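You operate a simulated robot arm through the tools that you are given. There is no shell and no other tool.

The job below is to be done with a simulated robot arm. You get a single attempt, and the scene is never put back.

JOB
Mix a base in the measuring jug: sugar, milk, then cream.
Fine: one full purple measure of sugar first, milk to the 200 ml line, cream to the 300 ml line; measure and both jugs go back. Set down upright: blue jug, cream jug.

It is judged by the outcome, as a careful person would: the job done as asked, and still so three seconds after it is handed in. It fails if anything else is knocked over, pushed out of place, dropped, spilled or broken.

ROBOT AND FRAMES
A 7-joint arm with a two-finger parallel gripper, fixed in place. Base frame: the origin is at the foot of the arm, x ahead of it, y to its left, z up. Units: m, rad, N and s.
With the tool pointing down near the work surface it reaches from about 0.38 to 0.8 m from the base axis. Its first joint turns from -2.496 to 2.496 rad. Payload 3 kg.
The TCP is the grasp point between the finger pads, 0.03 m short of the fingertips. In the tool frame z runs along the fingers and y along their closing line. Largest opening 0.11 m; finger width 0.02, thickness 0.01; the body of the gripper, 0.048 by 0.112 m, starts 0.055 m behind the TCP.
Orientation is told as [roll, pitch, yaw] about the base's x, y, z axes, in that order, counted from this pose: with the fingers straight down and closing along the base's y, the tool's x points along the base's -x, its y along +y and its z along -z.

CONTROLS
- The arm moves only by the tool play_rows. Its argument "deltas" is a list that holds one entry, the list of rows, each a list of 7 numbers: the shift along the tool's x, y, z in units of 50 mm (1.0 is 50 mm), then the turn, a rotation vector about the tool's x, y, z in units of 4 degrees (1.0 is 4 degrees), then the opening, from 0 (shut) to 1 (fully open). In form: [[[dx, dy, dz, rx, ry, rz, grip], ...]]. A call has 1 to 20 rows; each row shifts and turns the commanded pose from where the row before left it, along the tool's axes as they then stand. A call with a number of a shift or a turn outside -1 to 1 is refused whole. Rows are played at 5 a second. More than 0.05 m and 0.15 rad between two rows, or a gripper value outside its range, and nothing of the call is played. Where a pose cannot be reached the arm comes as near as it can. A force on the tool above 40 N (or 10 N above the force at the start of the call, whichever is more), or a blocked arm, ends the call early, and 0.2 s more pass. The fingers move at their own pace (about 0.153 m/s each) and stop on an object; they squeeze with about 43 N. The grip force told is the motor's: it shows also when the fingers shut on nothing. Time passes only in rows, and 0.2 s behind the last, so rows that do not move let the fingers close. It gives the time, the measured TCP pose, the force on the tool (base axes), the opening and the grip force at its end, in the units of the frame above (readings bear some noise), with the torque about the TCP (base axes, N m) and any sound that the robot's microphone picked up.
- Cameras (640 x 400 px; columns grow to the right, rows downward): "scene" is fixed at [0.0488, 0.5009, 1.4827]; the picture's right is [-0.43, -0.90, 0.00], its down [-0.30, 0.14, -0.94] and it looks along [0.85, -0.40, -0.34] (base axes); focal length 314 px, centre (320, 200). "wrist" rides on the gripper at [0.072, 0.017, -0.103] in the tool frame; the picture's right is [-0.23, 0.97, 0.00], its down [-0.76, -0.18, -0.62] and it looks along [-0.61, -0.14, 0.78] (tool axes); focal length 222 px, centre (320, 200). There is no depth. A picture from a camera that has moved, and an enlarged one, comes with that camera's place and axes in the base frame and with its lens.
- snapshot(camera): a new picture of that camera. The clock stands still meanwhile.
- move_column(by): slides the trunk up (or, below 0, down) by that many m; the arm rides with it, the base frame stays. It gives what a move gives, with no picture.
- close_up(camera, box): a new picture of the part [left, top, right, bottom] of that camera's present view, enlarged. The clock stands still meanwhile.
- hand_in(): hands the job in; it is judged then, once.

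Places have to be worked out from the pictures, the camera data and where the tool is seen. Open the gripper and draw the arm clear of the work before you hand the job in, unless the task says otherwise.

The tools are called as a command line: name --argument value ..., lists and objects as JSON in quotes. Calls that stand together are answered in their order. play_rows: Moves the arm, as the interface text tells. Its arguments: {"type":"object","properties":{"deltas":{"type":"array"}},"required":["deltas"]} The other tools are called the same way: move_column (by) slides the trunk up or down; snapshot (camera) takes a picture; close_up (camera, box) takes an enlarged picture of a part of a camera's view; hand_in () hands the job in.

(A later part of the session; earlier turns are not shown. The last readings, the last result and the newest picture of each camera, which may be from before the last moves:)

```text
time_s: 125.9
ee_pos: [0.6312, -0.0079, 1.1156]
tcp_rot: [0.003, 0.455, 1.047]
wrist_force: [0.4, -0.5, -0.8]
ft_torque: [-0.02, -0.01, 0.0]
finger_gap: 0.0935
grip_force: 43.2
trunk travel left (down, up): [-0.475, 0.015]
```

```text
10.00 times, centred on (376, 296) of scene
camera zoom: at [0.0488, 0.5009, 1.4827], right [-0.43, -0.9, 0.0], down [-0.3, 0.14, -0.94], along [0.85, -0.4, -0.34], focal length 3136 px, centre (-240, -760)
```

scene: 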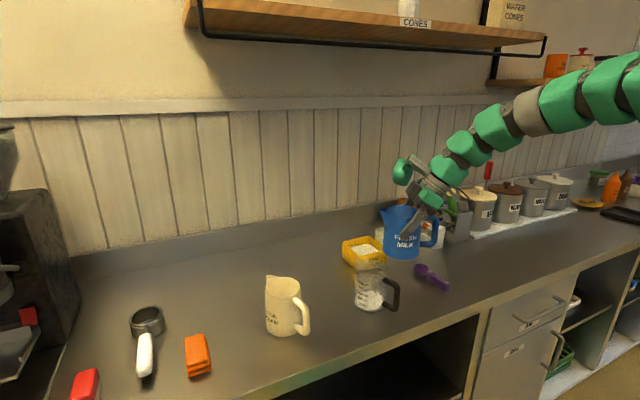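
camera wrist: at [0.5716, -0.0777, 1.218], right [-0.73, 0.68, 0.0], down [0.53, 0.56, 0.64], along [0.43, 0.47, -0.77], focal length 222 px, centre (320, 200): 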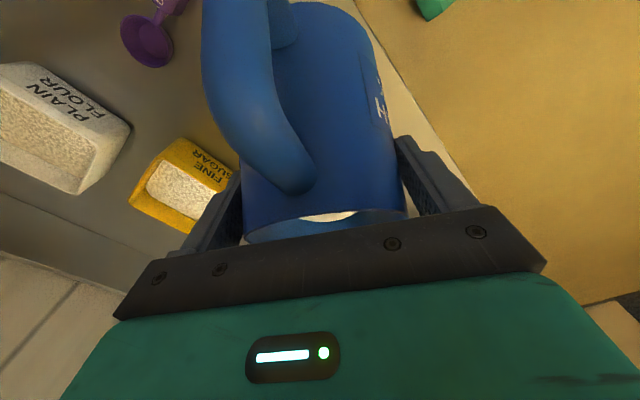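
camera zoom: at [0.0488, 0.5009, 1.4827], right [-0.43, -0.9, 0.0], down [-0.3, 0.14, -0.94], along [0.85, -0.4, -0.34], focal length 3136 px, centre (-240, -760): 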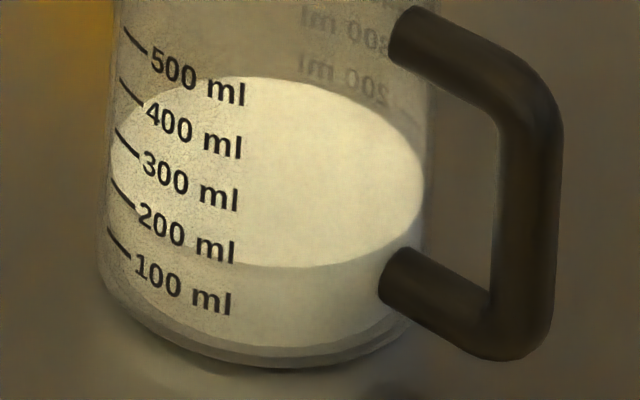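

About 172 ml now, with roughly 28 ml to go. I'll do a 1.5° step.

play_rows --deltas '[[[-0.016, 0, -0.008, 0, 0.375, 0, 0], [0, 0, 0, 0, 0, 0, 0], [0, 0, 0, 0, 0, 0, 0], [0, 0, 0, 0, 0, 0, 0], [0, 0, 0, 0, 0, 0, 0], [0, 0, 0, 0, 0, 0, 0]]]'

close_up --camera "scene" --box '[360, 276, 392, 316]'

close_up --camera "scene" --box '[368, 284, 384, 304]'

```text
time_s: 127.3
ee_pos: [0.6325, -0.0063, 1.1153]
tcp_rot: [0.001, 0.481, 1.047]
wrist_force: [0.2, 0.6, -0.6]
ft_torque: [0.04, 0.02, 0.04]
finger_gap: 0.0933
grip_force: 42.9
trunk travel left (down, up): [-0.475, 0.015]
```

```text
10.00 times, centred on (376, 296) of scene
camera zoom: at [0.0488, 0.5009, 1.4827], right [-0.43, -0.9, 0.0], down [-0.3, 0.14, -0.94], along [0.85, -0.4, -0.34], focal length 3136 px, centre (-240, -760)
```

zoom: 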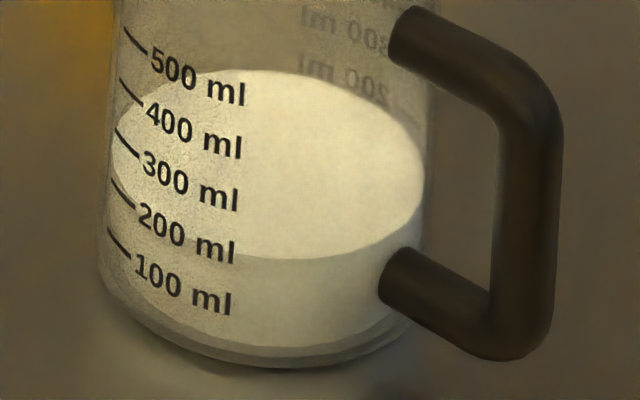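

```text
16.00 times, centred on (376, 294) of scene
camera zoom: at [0.0488, 0.5009, 1.4827], right [-0.43, -0.9, 0.0], down [-0.3, 0.14, -0.94], along [0.85, -0.4, -0.34], focal length 5018 px, centre (-576, -1304)
```

zoom: 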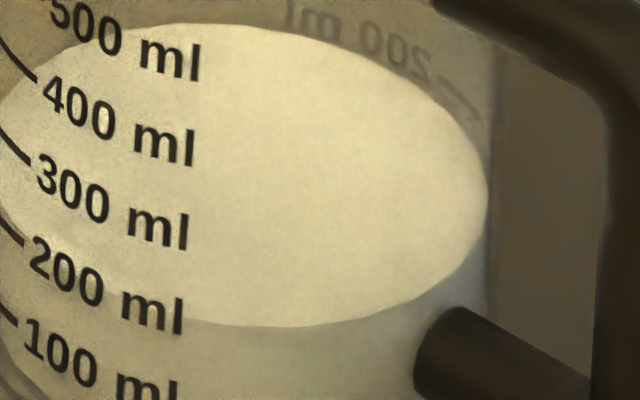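

About 187 ml. I'll zoom right on the 200 ml tick on the left wall to see where the contact line is relative to it.

close_up --camera "scene" --box '[350, 286, 366, 304]'

close_up --camera "scene" --box '[378, 278, 394, 296]'

```text
16.00 times, centred on (358, 295) of scene
camera zoom: at [0.0488, 0.5009, 1.4827], right [-0.43, -0.9, 0.0], down [-0.3, 0.14, -0.94], along [0.85, -0.4, -0.34], focal length 5018 px, centre (-288, -1320)
```

zoom: 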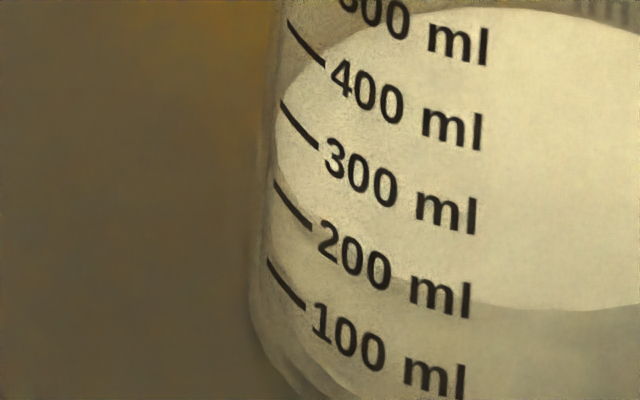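

```text
16.00 times, centred on (386, 287) of scene
camera zoom: at [0.0488, 0.5009, 1.4827], right [-0.43, -0.9, 0.0], down [-0.3, 0.14, -0.94], along [0.85, -0.4, -0.34], focal length 5018 px, centre (-736, -1192)
```

zoom: 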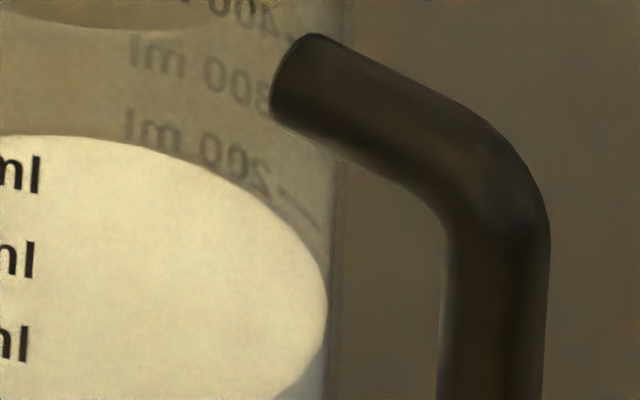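

The contact line is about 12–17 ml below the 200 tick on both sides. I'll add 0.9° more.

play_rows --deltas '[[[-0.009, 0, -0.005, 0, 0.22, 0, 0], [0, 0, 0, 0, 0, 0, 0], [0, 0, 0, 0, 0, 0, 0], [0, 0, 0, 0, 0, 0, 0], [0, 0, 0, 0, 0, 0, 0], [0, 0, 0, 0, 0, 0, 0]]]'

close_up --camera "scene" --box '[350, 286, 366, 304]'

close_up --camera "scene" --box '[360, 276, 392, 316]'

```text
time_s: 128.7
ee_pos: [0.6313, -0.0064, 1.1152]
tcp_rot: [0.003, 0.496, 1.048]
wrist_force: [0.2, 0.4, -1.3]
ft_torque: [0.08, -0.02, -0.01]
finger_gap: 0.0937
grip_force: 43.3
trunk travel left (down, up): [-0.475, 0.015]
```

```text
16.00 times, centred on (358, 295) of scene
camera zoom: at [0.0488, 0.5009, 1.4827], right [-0.43, -0.9, 0.0], down [-0.3, 0.14, -0.94], along [0.85, -0.4, -0.34], focal length 5018 px, centre (-288, -1320)
```

zoom: 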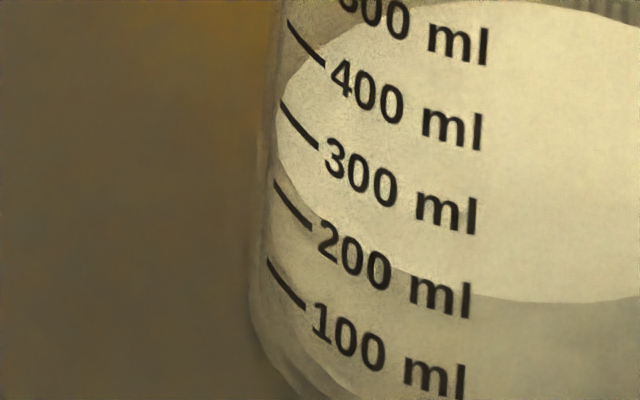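

```text
10.00 times, centred on (376, 296) of scene
camera zoom: at [0.0488, 0.5009, 1.4827], right [-0.43, -0.9, 0.0], down [-0.3, 0.14, -0.94], along [0.85, -0.4, -0.34], focal length 3136 px, centre (-240, -760)
```

zoom: 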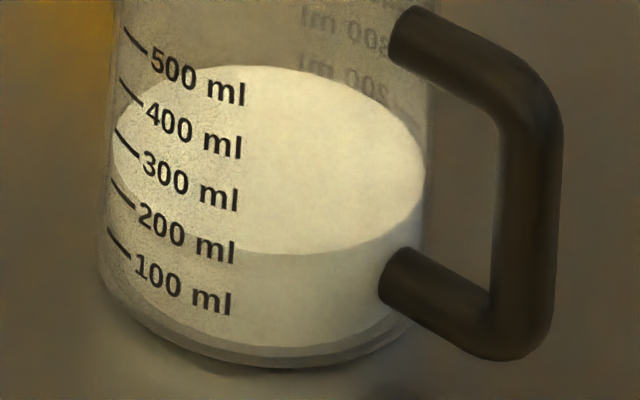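

Very close, about 5–6 ml short. I'll do one more 0.5° step.

play_rows --deltas '[[[-0.005, 0, -0.003, 0, 0.13, 0, 0], [0, 0, 0, 0, 0, 0, 0], [0, 0, 0, 0, 0, 0, 0], [0, 0, 0, 0, 0, 0, 0], [0, 0, 0, 0, 0, 0, 0], [0, 0, 0, 0, 0, 0, 0]]]'

close_up --camera "scene" --box '[350, 286, 366, 304]'

close_up --camera "scene" --box '[360, 276, 392, 316]'

close_up --camera "scene" --box '[378, 278, 394, 296]'

```text
time_s: 130.1
ee_pos: [0.6323, -0.0069, 1.1149]
tcp_rot: [0.001, 0.504, 1.046]
wrist_force: [0.9, -0.5, -1.7]
ft_torque: [0.02, -0.05, 0.0]
finger_gap: 0.0935
grip_force: 43.1
trunk travel left (down, up): [-0.475, 0.015]
```

```text
16.00 times, centred on (358, 295) of scene
camera zoom: at [0.0488, 0.5009, 1.4827], right [-0.43, -0.9, 0.0], down [-0.3, 0.14, -0.94], along [0.85, -0.4, -0.34], focal length 5018 px, centre (-288, -1320)
```

zoom: 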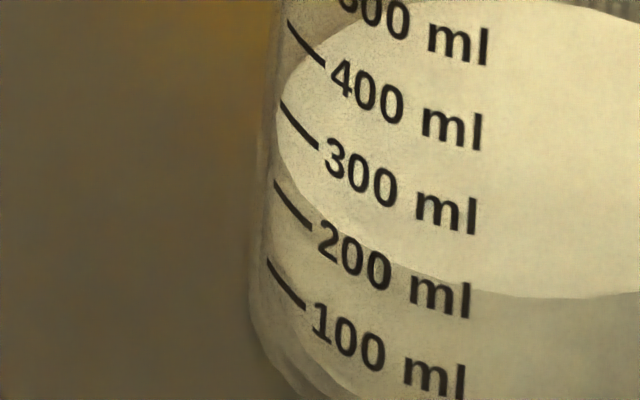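

```text
10.00 times, centred on (376, 296) of scene
camera zoom: at [0.0488, 0.5009, 1.4827], right [-0.43, -0.9, 0.0], down [-0.3, 0.14, -0.94], along [0.85, -0.4, -0.34], focal length 3136 px, centre (-240, -760)
```

zoom: 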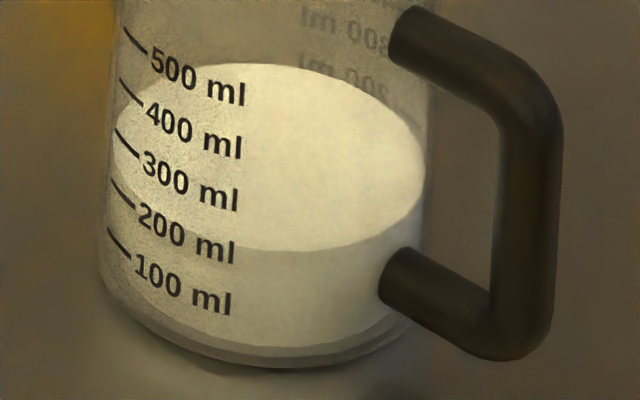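

```text
16.00 times, centred on (386, 287) of scene
camera zoom: at [0.0488, 0.5009, 1.4827], right [-0.43, -0.9, 0.0], down [-0.3, 0.14, -0.94], along [0.85, -0.4, -0.34], focal length 5018 px, centre (-736, -1192)
```

zoom: 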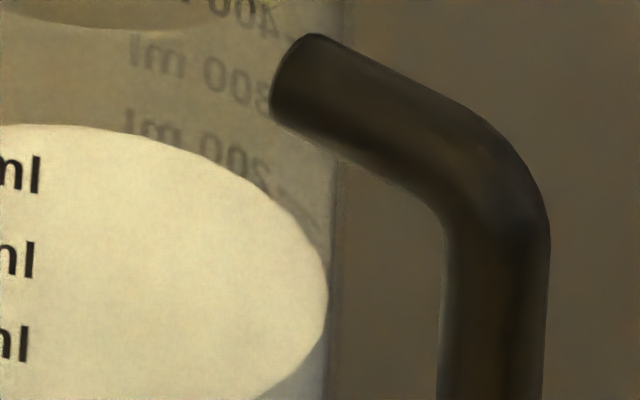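

The surface centre is now exactly at the value that matches the 200 ml tick on both sides. I'll tilt the milk jug back upright smoothly, rising as I go to stay clear of the measuring jug.

play_rows --deltas '[[[0, 0, 0, 0, -0.967, 0, 0], [0, 0, 0, 0, -0.967, 0, 0], [0, 0, 0, 0, -0.967, 0, 0], [0, 0, 0, 0, -0.967, 0, 0], [0.051, 0, -0.073, 0, -0.967, 0, 0], [0.046, 0, -0.076, 0, -0.967, 0, 0], [0.041, 0, -0.079, 0, -0.967, 0, 0], [0.036, 0, -0.082, 0, -0.967, 0, 0], [0.03, 0, -0.084, 0, -0.967, 0, 0], [0.024, 0, -0.086, 0, -0.967, 0, 0], [0.018, 0, -0.087, 0, -0.967, 0, 0], [0.012, 0, -0.0885, 0, -0.967, 0, 0], [0.0065, 0, -0.089, 0, -0.967, 0, 0], [0, 0, -0.089, 0, -0.967, 0, 0], [-0.006, 0, -0.089, 0, -0.967, 0, 0], [-0.0115, 0, -0.0885, 0, -0.967, 0, 0], [0, 0, 0, 0, 0, 0, 0]]]'

close_up --camera "scene" --box '[330, 200, 450, 320]'

close_up --camera "scene" --box '[360, 276, 392, 316]'

```text
time_s: 133.7
ee_pos: [0.6206, -0.0224, 1.1659]
tcp_rot: [0.003, -0.575, 1.046]
wrist_force: [0.4, 1.0, -0.9]
ft_torque: [0.01, -0.03, -0.01]
finger_gap: 0.0936
grip_force: 43.5
trunk travel left (down, up): [-0.475, 0.015]
```

```text
3.33 times, centred on (390, 260) of scene
camera zoom: at [0.0488, 0.5009, 1.4827], right [-0.43, -0.9, 0.0], down [-0.3, 0.14, -0.94], along [0.85, -0.4, -0.34], focal length 1045 px, centre (87, 0)
```

zoom: 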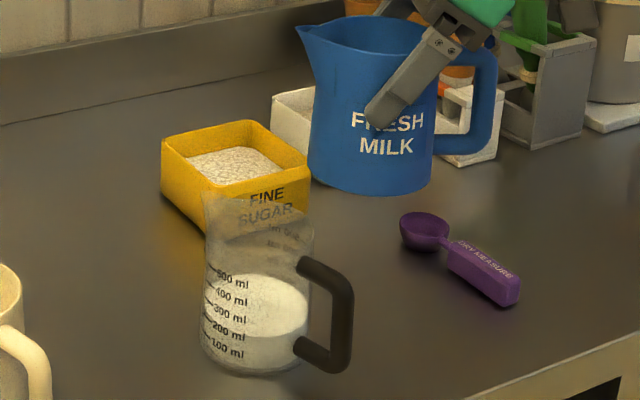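

```text
10.00 times, centred on (376, 296) of scene
camera zoom: at [0.0488, 0.5009, 1.4827], right [-0.43, -0.9, 0.0], down [-0.3, 0.14, -0.94], along [0.85, -0.4, -0.34], focal length 3136 px, centre (-240, -760)
```

zoom: 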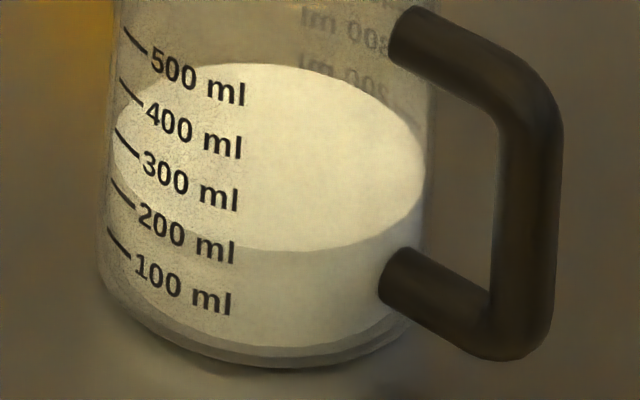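

The milk jug is upright again, with no drips. I'll verify the level with a tighter zoom on the 200 ml tick.

close_up --camera "scene" --box '[353, 290, 363, 300]'

```text
16.00 times, centred on (358, 295) of scene
camera zoom: at [0.0488, 0.5009, 1.4827], right [-0.43, -0.9, 0.0], down [-0.3, 0.14, -0.94], along [0.85, -0.4, -0.34], focal length 5018 px, centre (-288, -1320)
```

zoom: 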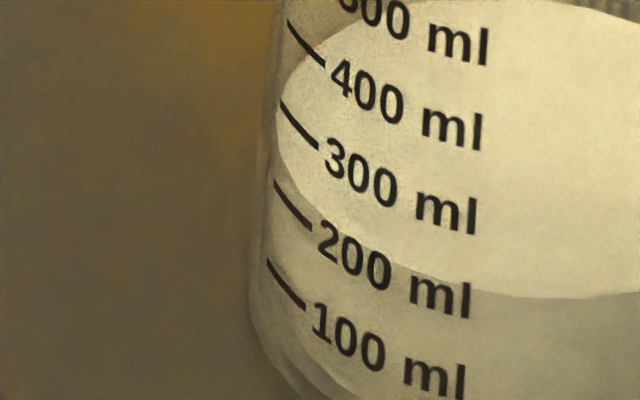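

Averaging the front and back ticks puts the level at 200 ml within a few ml. I'll return the milk jug along the reverse path: yaw back to 17°, then carry it over.

play_rows --deltas '[[[0, 0, 0, 0.532, 0, 0.82, 0], [0, 0, 0, 0.532, 0, 0.82, 0], [0, 0, 0, 0.532, 0, 0.82, 0], [0, 0, 0, 0.532, 0, 0.82, 0], [0, 0, 0, 0.532, 0, 0.82, 0], [0, 0, 0, 0.532, 0, 0.82, 0], [0, 0, 0, 0.532, 0, 0.82, 0], [0, 0, 0, 0.532, 0, 0.82, 0], [0, 0, 0, 0.532, 0, 0.82, 0], [0, 0, 0, 0.532, 0, 0.82, 0], [0, 0, 0, 0.532, 0, 0.82, 0], [-0.477, 0.233, 0.31, 0, 0, 0, 0], [-0.477, 0.233, 0.31, 0, 0, 0, 0], [-0.477, 0.233, 0.31, 0, 0, 0, 0], [-0.477, 0.233, 0.31, 0, 0, 0, 0], [-0.477, 0.233, 0.31, 0, 0, 0, 0], [-0.477, 0.233, 0.31, 0, 0, 0, 0], [-0.477, 0.233, 0.31, 0, 0, 0, 0], [0, 0, 0, 0, 0, 0, 0]]]'

close_up --camera "scene" --box '[270, 180, 430, 300]'

```text
time_s: 137.7
ee_pos: [0.7889, 0.115, 1.1638]
tcp_rot: [0.0, -0.573, 0.297]
wrist_force: [0.2, 0.4, -2.1]
ft_torque: [0.03, 0.02, 0.01]
finger_gap: 0.0933
grip_force: 43.4
trunk travel left (down, up): [-0.475, 0.015]
```

```text
3.33 times, centred on (350, 240) of scene
camera zoom: at [0.0488, 0.5009, 1.4827], right [-0.43, -0.9, 0.0], down [-0.3, 0.14, -0.94], along [0.85, -0.4, -0.34], focal length 1045 px, centre (220, 67)
```

zoom: 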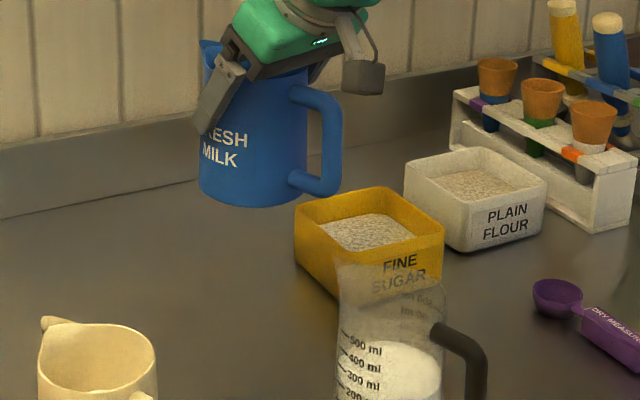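

The jug is upright. I'll bring it forward and down to about 1 cm above its original spot.

play_rows --deltas '[[[-0.138, 0.008, 0.522, 0, 0, 0, 0], [-0.138, 0.008, 0.522, 0, 0, 0, 0], [-0.138, 0.008, 0.522, 0, 0, 0, 0], [-0.138, 0.008, 0.522, 0, 0, 0, 0], [0.245, 0, 0.378, 0, 0, 0, 0], [0.245, 0, 0.378, 0, 0, 0, 0], [0.245, 0, 0.378, 0, 0, 0, 0], [0.245, 0, 0.378, 0, 0, 0, 0], [0, 0, 0, 0, 0, 0, 0]]]'

close_up --camera "scene" --box '[270, 200, 430, 300]'

```text
time_s: 139.7
ee_pos: [0.8649, 0.1386, 1.0028]
tcp_rot: [-0.001, -0.576, 0.297]
wrist_force: [0.3, -0.3, -2.0]
ft_torque: [0.04, 0.0, -0.01]
finger_gap: 0.0931
grip_force: 43.0
trunk travel left (down, up): [-0.475, 0.015]
```

```text
4.00 times, centred on (350, 250) of scene
camera zoom: at [0.0488, 0.5009, 1.4827], right [-0.43, -0.9, 0.0], down [-0.3, 0.14, -0.94], along [0.85, -0.4, -0.34], focal length 1254 px, centre (200, 0)
```

zoom: 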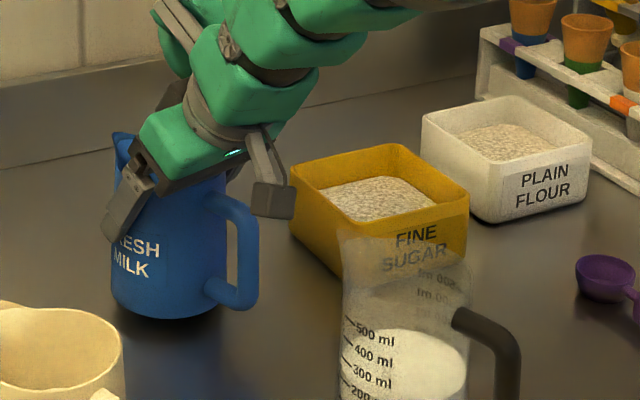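

The jug is about 1 cm above the counter. I'll lower in 3 mm steps and watch for contact.

play_rows --deltas '[[[0.0327, 0, 0.0503, 0, 0, 0, 0], [0.0327, 0, 0.0503, 0, 0, 0, 0], [0, 0, 0, 0, 0, 0, 0]]]'

play_rows --deltas '[[[0.0218, 0, 0.0335, 0, 0, 0, 0], [0, 0, 0, 0, 0, 0, 0]]]'

play_rows --deltas '[[[0.0218, 0, 0.0335, 0, 0, 0, 0], [0, 0, 0, 0, 0, 0, 0]]]'

```text
time_s: 140.5
ee_pos: [0.8653, 0.1373, 0.996]
tcp_rot: [-0.002, -0.577, 0.297]
wrist_force: [1.1, 0.3, -2.6]
ft_torque: [0.0, -0.03, 0.0]
finger_gap: 0.0934
grip_force: 43.1
trunk travel left (down, up): [-0.475, 0.015]
```

```text
time_s: 141.1
ee_pos: [0.8648, 0.1377, 0.9938]
tcp_rot: [0.0, -0.574, 0.295]
wrist_force: [-0.2, 0.0, -1.6]
ft_torque: [0.03, -0.04, -0.02]
finger_gap: 0.0935
grip_force: 43.1
trunk travel left (down, up): [-0.475, 0.015]
```

```text
time_s: 141.7
ee_pos: [0.8654, 0.1396, 0.9924]
tcp_rot: [-0.001, -0.577, 0.295]
wrist_force: [0.9, 0.5, 1.4]
ft_torque: [-0.06, -0.09, 0.07]
finger_gap: 0.0936
grip_force: 43.3
trunk travel left (down, up): [-0.475, 0.015]
```

Contact is starting, with the force turning positive. I'll lower 1 mm more, then open the fingers gradually.

play_rows --deltas '[[[0.011, 0, 0.017, 0, 0, 0, 0], [0, 0, 0, 0, 0, 0, 0], [0, 0, 0, 0, 0, 0, 0.87], [0, 0, 0, 0, 0, 0, 0.92], [0, 0, 0, 0, 0, 0, 1], [0, 0, 0, 0, 0, 0, 1]]]'

close_up --camera "scene" --box '[270, 200, 430, 300]'

snapshot --camera "wrist"

```text
time_s: 143.1
ee_pos: [0.8654, 0.1383, 0.9904]
tcp_rot: [0.0, -0.576, 0.296]
wrist_force: [0.1, 0.6, 0.1]
ft_torque: [0.0, 0.02, -0.02]
finger_gap: 0.11
grip_force: 0.0
trunk travel left (down, up): [-0.475, 0.015]
```

```text
4.00 times, centred on (350, 250) of scene
camera zoom: at [0.0488, 0.5009, 1.4827], right [-0.43, -0.9, 0.0], down [-0.3, 0.14, -0.94], along [0.85, -0.4, -0.34], focal length 1254 px, centre (200, 0)
```

zoom: 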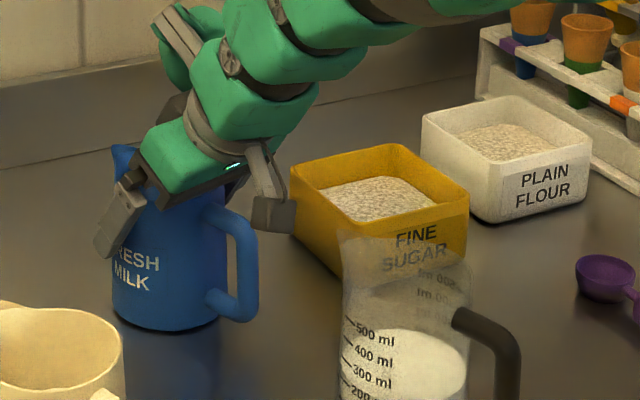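

```text
taken
camera wrist: at [0.7481, 0.1199, 1.0374], right [-0.1, 0.99, 0.12], down [0.34, -0.08, 0.94], along [0.94, 0.14, -0.33], focal length 222 px, centre (320, 200)
```

wrist: 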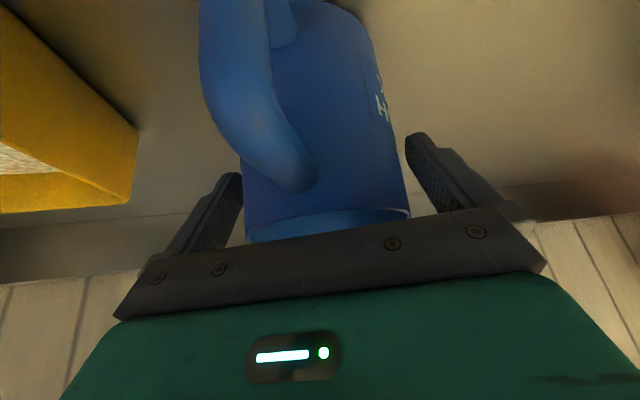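

The milk jug is set down upright on its original spot. I'll retreat back along the tool axis.

play_rows --deltas '[[[-0.02, 0, -0.35, 0, 0, 0, 1], [-0.04, 0, -0.5, 0, 0, 0, 1], [-0.04, 0, -0.5, 0, 0, 0, 1], [-0.04, 0, -0.5, 0, 0, 0, 1], [-0.04, 0, -0.5, 0, 0, 0, 1], [-0.04, 0, -0.5, 0, 0, 0, 1], [0, 0, 0, 0, 0, 0, 1]]]'

snapshot --camera "scene"

close_up --camera "scene" --box '[285, 225, 349, 289]'

```text
time_s: 144.7
ee_pos: [0.7972, 0.1181, 1.1172]
tcp_rot: [0.001, -0.575, 0.297]
wrist_force: [-0.4, 0.3, 0.1]
ft_torque: [-0.01, -0.01, -0.02]
finger_gap: 0.1101
grip_force: 0.1
trunk travel left (down, up): [-0.475, 0.015]
```

```text
taken
```

scene: 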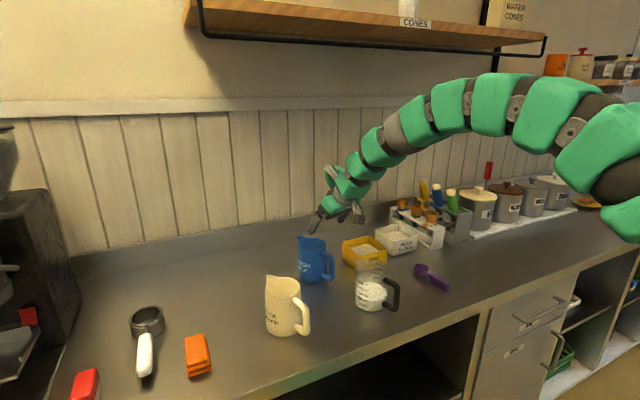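

```text
6.25 times, centred on (317, 257) of scene
camera zoom: at [0.0488, 0.5009, 1.4827], right [-0.43, -0.9, 0.0], down [-0.3, 0.14, -0.94], along [0.85, -0.4, -0.34], focal length 1960 px, centre (339, -156)
```

zoom: 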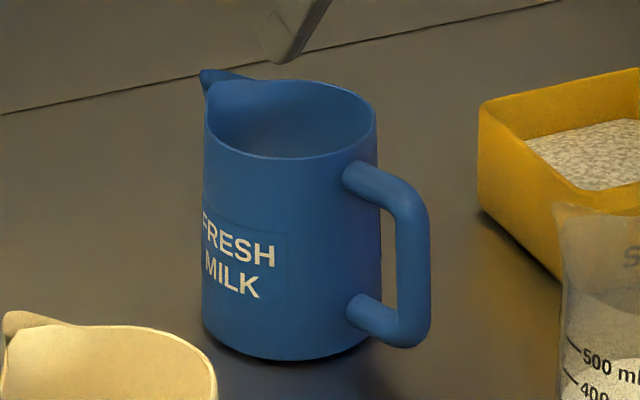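

The milk jug is back exactly where it was. Now the cream: I'll move over to its pre-grasp pose with the same tool orientation.

play_rows --deltas '[[[0.296, 0.595, -0.192, 0, 0, 0, 1], [0.296, 0.595, -0.192, 0, 0, 0, 1], [0.296, 0.595, -0.192, 0, 0, 0, 1], [0.296, 0.595, -0.192, 0, 0, 0, 1], [0.296, 0.595, -0.192, 0, 0, 0, 1], [0.296, 0.595, -0.192, 0, 0, 0, 1], [0.296, 0.595, -0.192, 0, 0, 0, 1], [0, 0, 0, 0, 0, 0, 1]]]'

snapshot --camera "wrist"

snapshot --camera "scene"

```text
time_s: 146.5
ee_pos: [0.618, 0.284, 1.1172]
tcp_rot: [0.0, -0.577, 0.298]
wrist_force: [-0.4, 1.1, 0.2]
ft_torque: [0.0, -0.01, -0.05]
finger_gap: 0.1101
grip_force: 0.0
trunk travel left (down, up): [-0.475, 0.015]
```

```text
taken
camera wrist: at [0.5019, 0.2644, 1.1639], right [-0.1, 0.99, 0.12], down [0.34, -0.08, 0.94], along [0.94, 0.14, -0.33], focal length 222 px, centre (320, 200)
```

wrist: 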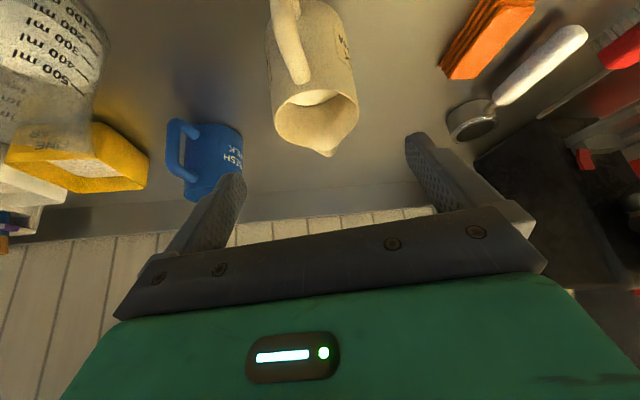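

```text
taken
```

scene: 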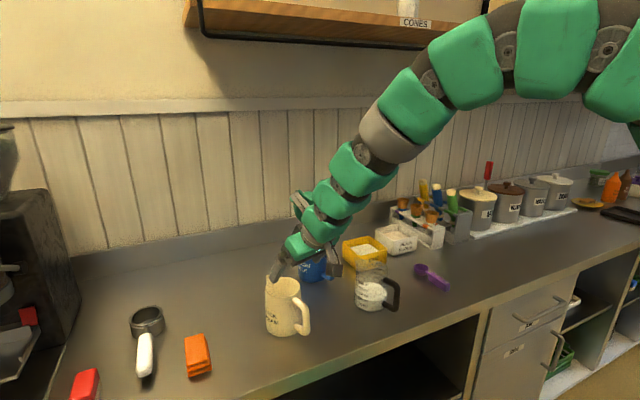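

The cream jug is centred ahead, and the measuring jug's other side is visible at top-left. I'll zoom on both for cream jug alignment and a cross-check of the milk level.

close_up --camera "wrist" --box '[256, 0, 384, 160]'

close_up --camera "wrist" --box '[0, 0, 130, 130]'

```text
2.50 times, centred on (320, 80) of wrist
camera zoom: at [0.5019, 0.2644, 1.1639], right [-0.1, 0.99, 0.12], down [0.34, -0.08, 0.94], along [0.94, 0.14, -0.33], focal length 555 px, centre (320, 500)
```

zoom: 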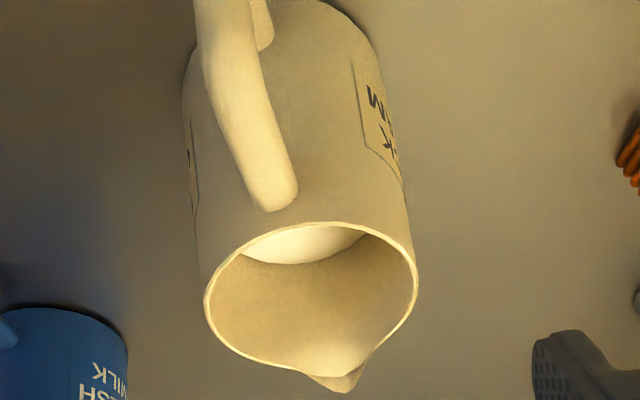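

```text
3.08 times, centred on (65, 65) of wrist
camera zoom: at [0.5019, 0.2644, 1.1639], right [-0.1, 0.99, 0.12], down [0.34, -0.08, 0.94], along [0.94, 0.14, -0.33], focal length 684 px, centre (1105, 615)
```

zoom: 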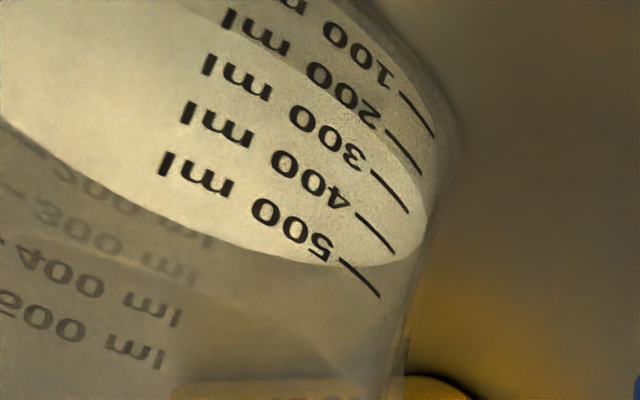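

From this side too, the milk's contact line coincides with the 200 ml tick, so the level is confirmed. The cream jug axis is ≈(0.684, 0.298). I'll advance along the tool axis toward it.

play_rows --deltas '[[[0.043, -0.02, 0.478, 0, 0, 0, 1], [0.043, -0.02, 0.478, 0, 0, 0, 1], [0.043, -0.02, 0.478, 0, 0, 0, 1], [0.043, -0.02, 0.478, 0, 0, 0, 1], [0, 0, 0, 0, 0, 0, 1]]]'

snapshot --camera "wrist"

close_up --camera "scene" --box '[230, 240, 390, 340]'

```text
time_s: 147.7
ee_pos: [0.6652, 0.2915, 1.0317]
tcp_rot: [0.0, -0.574, 0.296]
wrist_force: [0.3, 0.1, -0.9]
ft_torque: [-0.01, -0.03, 0.01]
finger_gap: 0.1099
grip_force: 0.0
trunk travel left (down, up): [-0.475, 0.015]
```

```text
taken
camera wrist: at [0.5474, 0.2732, 1.0783], right [-0.1, 0.99, 0.12], down [0.34, -0.08, 0.94], along [0.94, 0.14, -0.33], focal length 222 px, centre (320, 200)
```

wrist: 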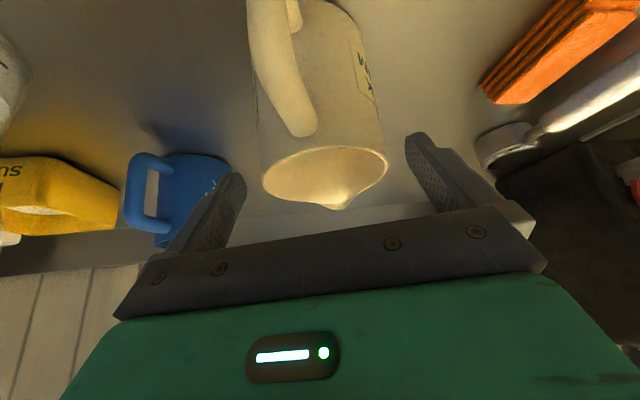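

```text
4.00 times, centred on (310, 290) of scene
camera zoom: at [0.0488, 0.5009, 1.4827], right [-0.43, -0.9, 0.0], down [-0.3, 0.14, -0.94], along [0.85, -0.4, -0.34], focal length 1254 px, centre (360, -160)
```

zoom: 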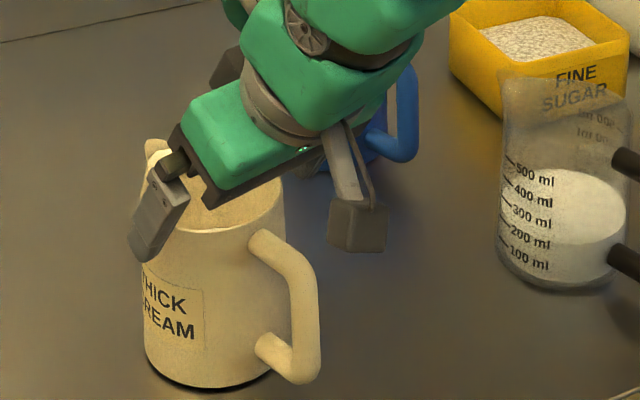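

The view matches the milk approach, with the jug centred between the fingers. I'll advance the last stretch and check.

play_rows --deltas '[[[0.039, 0, 0.304, 0, 0, 0, 1], [0.039, 0, 0.304, 0, 0, 0, 1], [0.039, 0, 0.304, 0, 0, 0, 1], [0, 0, 0, 0, 0, 0, 1]]]'

snapshot --camera "wrist"

```text
time_s: 148.7
ee_pos: [0.6835, 0.2958, 0.9911]
tcp_rot: [-0.001, -0.573, 0.296]
wrist_force: [0.2, -0.4, 0.5]
ft_torque: [-0.01, 0.0, -0.02]
finger_gap: 0.1101
grip_force: 0.0
trunk travel left (down, up): [-0.475, 0.015]
```

```text
taken
camera wrist: at [0.5668, 0.2773, 1.0371], right [-0.1, 0.99, 0.12], down [0.34, -0.08, 0.94], along [0.94, 0.14, -0.33], focal length 222 px, centre (320, 200)
```

wrist: 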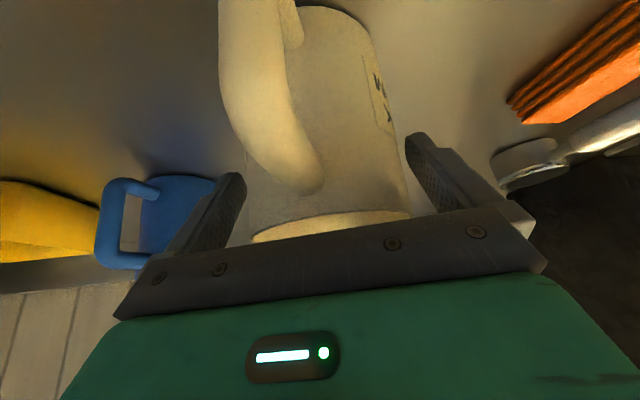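

Slightly off-centre, about 2 mm. I'll nudge to centre and close on the cream jug.

play_rows --deltas '[[[0, 0.05, 0, 0, 0, 0, 1], [0, 0, 0, 0, 0, 0, 0.87], [0, 0, 0, 0, 0, 0, 0.82], [0, 0, 0, 0, 0, 0, 0.7], [0, 0, 0, 0, 0, 0, 0.4], [0, 0, 0, 0, 0, 0, 0], [0, 0, 0, 0, 0, 0, 0]]]'

close_up --camera "scene" --box '[230, 240, 390, 340]'

```text
time_s: 150.3
ee_pos: [0.6831, 0.299, 0.9911]
tcp_rot: [0.0, -0.575, 0.297]
wrist_force: [1.1, 0.2, 0.2]
ft_torque: [0.01, -0.01, 0.01]
finger_gap: 0.0941
grip_force: 42.7
trunk travel left (down, up): [-0.475, 0.015]
```

```text
4.00 times, centred on (310, 290) of scene
camera zoom: at [0.0488, 0.5009, 1.4827], right [-0.43, -0.9, 0.0], down [-0.3, 0.14, -0.94], along [0.85, -0.4, -0.34], focal length 1254 px, centre (360, -160)
```

zoom: 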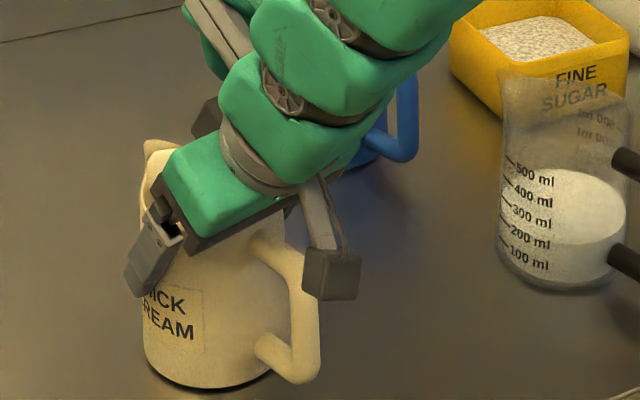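

Gripped at a 94 mm gap. The set-down pose is TCP (0.683, 0.2985, 0.991). I'll lift slowly, check, then go up to carrying height.

play_rows --deltas '[[[-0.082, 0, -0.126, 0, 0, 0, 0], [-0.136, 0, -0.21, 0, 0, 0, 0], [-0.218, 0, -0.336, 0, 0, 0, 0], [-0.327, 0, -0.503, 0, 0, 0, 0], [-0.327, 0, -0.503, 0, 0, 0, 0], [-0.327, 0, -0.503, 0, 0, 0, 0], [-0.327, 0, -0.503, 0, 0, 0, 0], [-0.163, 0, -0.252, 0, 0, 0, 0], [0, 0, 0, 0, 0, 0, 0]]]'

close_up --camera "scene" --box '[230, 180, 390, 340]'

```text
time_s: 152.3
ee_pos: [0.6853, 0.2992, 1.1669]
tcp_rot: [0.0, -0.576, 0.296]
wrist_force: [-0.5, 0.0, -1.9]
ft_torque: [0.02, 0.05, -0.01]
finger_gap: 0.0939
grip_force: 42.5
trunk travel left (down, up): [-0.475, 0.015]
```

```text
2.50 times, centred on (310, 260) of scene
camera zoom: at [0.0488, 0.5009, 1.4827], right [-0.43, -0.9, 0.0], down [-0.3, 0.14, -0.94], along [0.85, -0.4, -0.34], focal length 784 px, centre (345, 50)
```

zoom: 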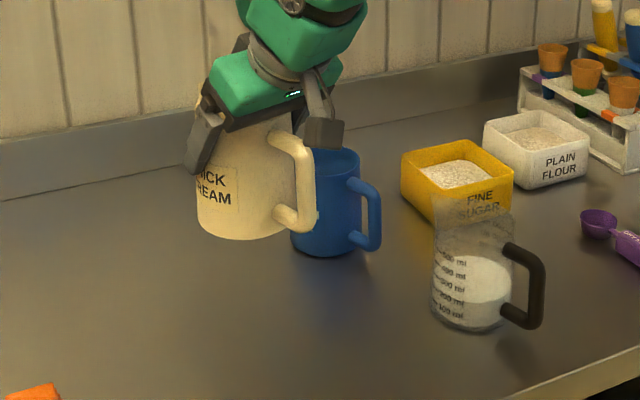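

It's lifted cleanly and upright. I'll carry it at this height, with its base ~5 cm above the measuring jug's rim, to the pouring position on the right, then yaw to heading 60°.

play_rows --deltas '[[[0.262, -0.577, -0.17, 0, 0, 0, 0], [0.262, -0.577, -0.17, 0, 0, 0, 0], [0.262, -0.577, -0.17, 0, 0, 0, 0], [0.262, -0.577, -0.17, 0, 0, 0, 0], [0.262, -0.577, -0.17, 0, 0, 0, 0], [0.262, -0.577, -0.17, 0, 0, 0, 0], [0.262, -0.577, -0.17, 0, 0, 0, 0], [0.262, -0.577, -0.17, 0, 0, 0, 0], [0.262, -0.577, -0.17, 0, 0, 0, 0], [0.262, -0.577, -0.17, 0, 0, 0, 0], [0, 0, 0, 0, 0, 0, 0]]]'

play_rows --deltas '[[[0, 0, 0, -0.532, 0, -0.82, 0], [0, 0, 0, -0.532, 0, -0.82, 0], [0, 0, 0, -0.532, 0, -0.82, 0], [0, 0, 0, -0.532, 0, -0.82, 0], [0, 0, 0, -0.532, 0, -0.82, 0], [0, 0, 0, -0.532, 0, -0.82, 0], [0, 0, 0, -0.532, 0, -0.82, 0], [0, 0, 0, -0.532, 0, -0.82, 0], [0, 0, 0, -0.532, 0, -0.82, 0], [0, 0, 0, -0.532, 0, -0.82, 0], [0, 0, 0, -0.532, 0, -0.82, 0], [0, 0, 0, 0, 0, 0, 0]]]'

close_up --camera "scene" --box '[330, 190, 450, 320]'

```text
time_s: 154.7
ee_pos: [0.6179, -0.0212, 1.1661]
tcp_rot: [-0.002, -0.574, 0.296]
wrist_force: [-0.3, 0.7, -1.1]
ft_torque: [0.0, 0.0, 0.0]
finger_gap: 0.094
grip_force: 42.9
trunk travel left (down, up): [-0.475, 0.015]
```

```text
time_s: 157.3
ee_pos: [0.6189, -0.0211, 1.1667]
tcp_rot: [0.003, -0.576, 1.047]
wrist_force: [1.1, -0.1, -1.1]
ft_torque: [0.03, -0.01, 0.01]
finger_gap: 0.0939
grip_force: 43.2
trunk travel left (down, up): [-0.475, 0.015]
```

```text
3.08 times, centred on (390, 255) of scene
camera zoom: at [0.0488, 0.5009, 1.4827], right [-0.43, -0.9, 0.0], down [-0.3, 0.14, -0.94], along [0.85, -0.4, -0.34], focal length 965 px, centre (105, 31)
```

zoom: 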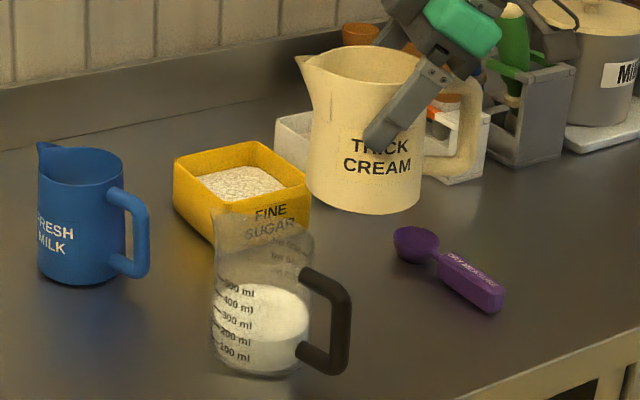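

The cream jug is in the same position the milk jug poured from. I'll tilt it to 44°, which is below its pour angle since it's less full, then check.

play_rows --deltas '[[[0.036, 0, 0.0886, 0, 1, 0, 0], [0.03, 0, 0.091, 0, 1, 0, 0], [0.0234, 0, 0.093, 0, 1, 0, 0], [0.017, 0, 0.094, 0, 1, 0, 0], [0.01, 0, 0.095, 0, 1, 0, 0], [0.0036, 0, 0.0956, 0, 1, 0, 0], [-0.003, 0, 0.0956, 0, 1, 0, 0], [-0.0097, 0, 0.095, 0, 1, 0, 0], [-0.0164, 0, 0.0943, 0, 1, 0, 0], [-0.023, 0, 0.093, 0, 1, 0, 0], [-0.029, 0, 0.091, 0, 1, 0, 0], [0, 0, 0, 0, 0, 0, 0]]]'

close_up --camera "scene" --box '[330, 200, 450, 320]'

```text
time_s: 159.9
ee_pos: [0.623, -0.0136, 1.1133]
tcp_rot: [0.001, 0.194, 1.047]
wrist_force: [0.0, -0.6, -1.7]
ft_torque: [0.02, -0.01, -0.02]
finger_gap: 0.094
grip_force: 43.5
trunk travel left (down, up): [-0.475, 0.015]
```

```text
3.33 times, centred on (390, 260) of scene
camera zoom: at [0.0488, 0.5009, 1.4827], right [-0.43, -0.9, 0.0], down [-0.3, 0.14, -0.94], along [0.85, -0.4, -0.34], focal length 1045 px, centre (87, 0)
```

zoom: 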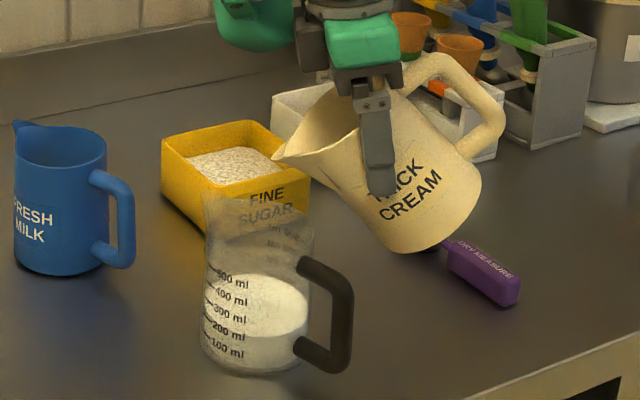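

Spout alignment is the same as with the milk. I'll continue tilting in 4° steps.

play_rows --deltas '[[[-0.024, 0, -0.004, 0, 0.5, 0, 0], [-0.024, 0, -0.005, 0, 0.5, 0, 0], [0, 0, 0, 0, 0, 0, 0], [0, 0, 0, 0, 0, 0, 0]]]'

close_up --camera "scene" --box '[330, 200, 450, 320]'

play_rows --deltas '[[[-0.023, 0, -0.006, 0, 0.5, 0, 0], [0, 0, 0, 0, 0, 0, 0], [0, 0, 0, 0, 0, 0, 0]]]'

close_up --camera "scene" --box '[330, 200, 450, 320]'

```text
time_s: 160.9
ee_pos: [0.623, -0.0115, 1.1124]
tcp_rot: [0.001, 0.262, 1.047]
wrist_force: [0.5, 0.6, -0.3]
ft_torque: [0.02, -0.01, 0.02]
finger_gap: 0.0939
grip_force: 42.9
trunk travel left (down, up): [-0.475, 0.015]
```

```text
3.33 times, centred on (390, 260) of scene
camera zoom: at [0.0488, 0.5009, 1.4827], right [-0.43, -0.9, 0.0], down [-0.3, 0.14, -0.94], along [0.85, -0.4, -0.34], focal length 1045 px, centre (87, 0)
```

zoom: 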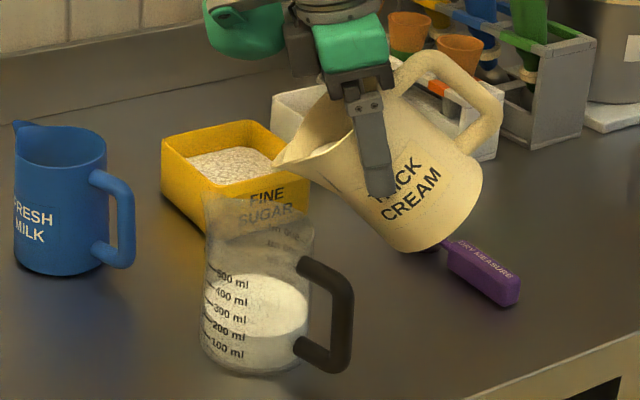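

```text
time_s: 161.7
ee_pos: [0.6253, -0.0107, 1.1122]
tcp_rot: [0.002, 0.297, 1.047]
wrist_force: [0.2, -0.4, -0.6]
ft_torque: [0.04, -0.05, 0.03]
finger_gap: 0.0942
grip_force: 42.9
trunk travel left (down, up): [-0.475, 0.015]
```

```text
3.33 times, centred on (390, 260) of scene
camera zoom: at [0.0488, 0.5009, 1.4827], right [-0.43, -0.9, 0.0], down [-0.3, 0.14, -0.94], along [0.85, -0.4, -0.34], focal length 1045 px, centre (87, 0)
```

zoom: 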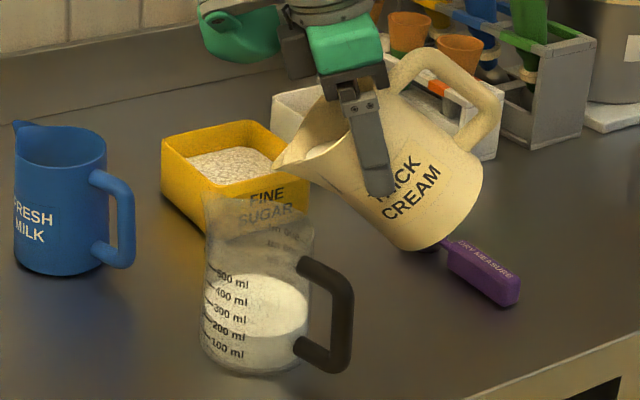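

No cream yet at 50°, but the surface is nearing the lip. I'll continue in 2° steps.

play_rows --deltas '[[[-0.022, 0, -0.007, 0, 0.5, 0, 0], [0, 0, 0, 0, 0, 0, 0], [0, 0, 0, 0, 0, 0, 0]]]'

close_up --camera "scene" --box '[330, 200, 450, 320]'

play_rows --deltas '[[[-0.022, 0, -0.007, 0, 0.5, 0, 0], [0, 0, 0, 0, 0, 0, 0], [0, 0, 0, 0, 0, 0, 0]]]'

close_up --camera "scene" --box '[330, 200, 450, 320]'

```text
time_s: 162.5
ee_pos: [0.6255, -0.0096, 1.1136]
tcp_rot: [0.004, 0.331, 1.048]
wrist_force: [-0.2, 0.3, -0.3]
ft_torque: [0.01, -0.03, 0.03]
finger_gap: 0.094
grip_force: 43.1
trunk travel left (down, up): [-0.475, 0.015]
```

```text
3.33 times, centred on (390, 260) of scene
camera zoom: at [0.0488, 0.5009, 1.4827], right [-0.43, -0.9, 0.0], down [-0.3, 0.14, -0.94], along [0.85, -0.4, -0.34], focal length 1045 px, centre (87, 0)
```

zoom: 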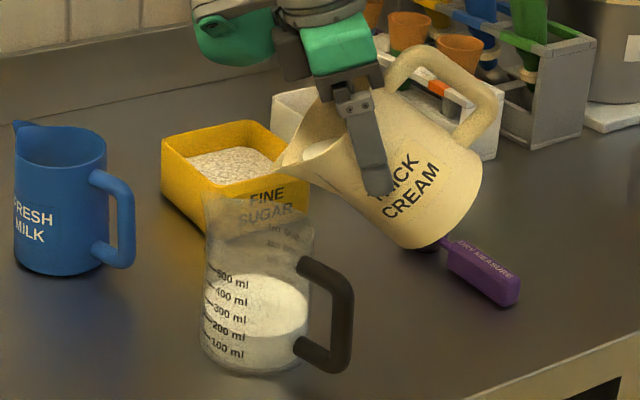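

```text
time_s: 163.3
ee_pos: [0.6266, -0.0089, 1.1129]
tcp_rot: [0.003, 0.366, 1.046]
wrist_force: [-0.4, -0.2, -1.7]
ft_torque: [0.05, 0.0, -0.01]
finger_gap: 0.0938
grip_force: 43.0
trunk travel left (down, up): [-0.475, 0.015]
```

```text
3.33 times, centred on (390, 260) of scene
camera zoom: at [0.0488, 0.5009, 1.4827], right [-0.43, -0.9, 0.0], down [-0.3, 0.14, -0.94], along [0.85, -0.4, -0.34], focal length 1045 px, centre (87, 0)
```

zoom: 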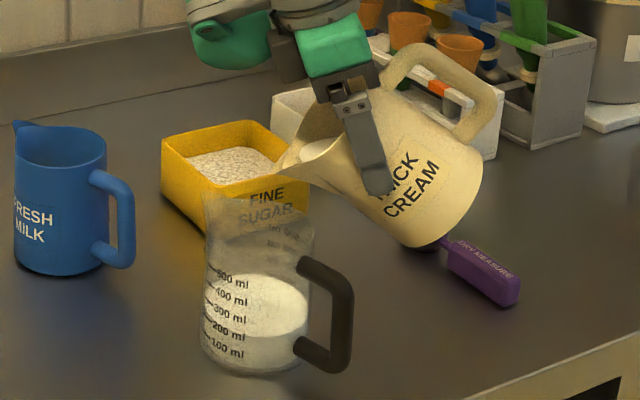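

54° and not yet pouring. I'll continue with small steps.

play_rows --deltas '[[[-0.022, 0, -0.008, 0, 0.5, 0, 0], [0, 0, 0, 0, 0, 0, 0], [0, 0, 0, 0, 0, 0, 0]]]'

close_up --camera "scene" --box '[330, 200, 450, 320]'

play_rows --deltas '[[[-0.018, 0, -0.007, 0, 0.4, 0, 0], [0, 0, 0, 0, 0, 0, 0], [0, 0, 0, 0, 0, 0, 0]]]'

close_up --camera "scene" --box '[330, 200, 450, 320]'

```text
time_s: 164.1
ee_pos: [0.6269, -0.0066, 1.1138]
tcp_rot: [0.003, 0.402, 1.047]
wrist_force: [0.7, -0.4, -0.9]
ft_torque: [0.03, -0.04, 0.01]
finger_gap: 0.0938
grip_force: 42.8
trunk travel left (down, up): [-0.475, 0.015]
```

```text
3.33 times, centred on (390, 260) of scene
camera zoom: at [0.0488, 0.5009, 1.4827], right [-0.43, -0.9, 0.0], down [-0.3, 0.14, -0.94], along [0.85, -0.4, -0.34], focal length 1045 px, centre (87, 0)
```

zoom: 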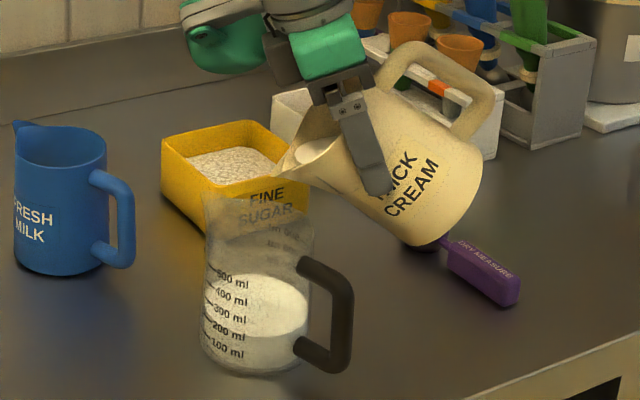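

```text
time_s: 164.9
ee_pos: [0.6283, -0.0064, 1.1136]
tcp_rot: [0.001, 0.43, 1.048]
wrist_force: [-0.9, 0.4, -0.9]
ft_torque: [0.05, -0.06, -0.02]
finger_gap: 0.094
grip_force: 43.1
trunk travel left (down, up): [-0.475, 0.015]
```

```text
3.33 times, centred on (390, 260) of scene
camera zoom: at [0.0488, 0.5009, 1.4827], right [-0.43, -0.9, 0.0], down [-0.3, 0.14, -0.94], along [0.85, -0.4, -0.34], focal length 1045 px, centre (87, 0)
```

zoom: 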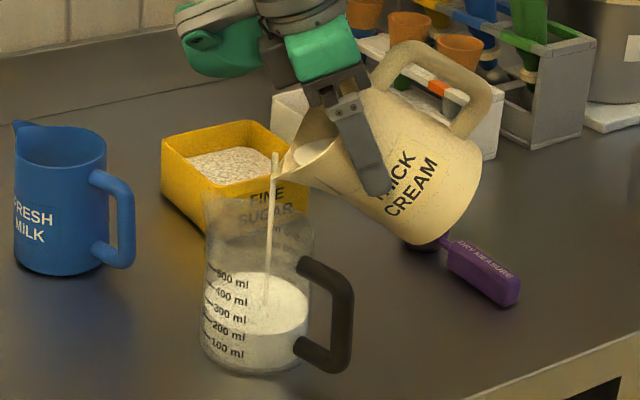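

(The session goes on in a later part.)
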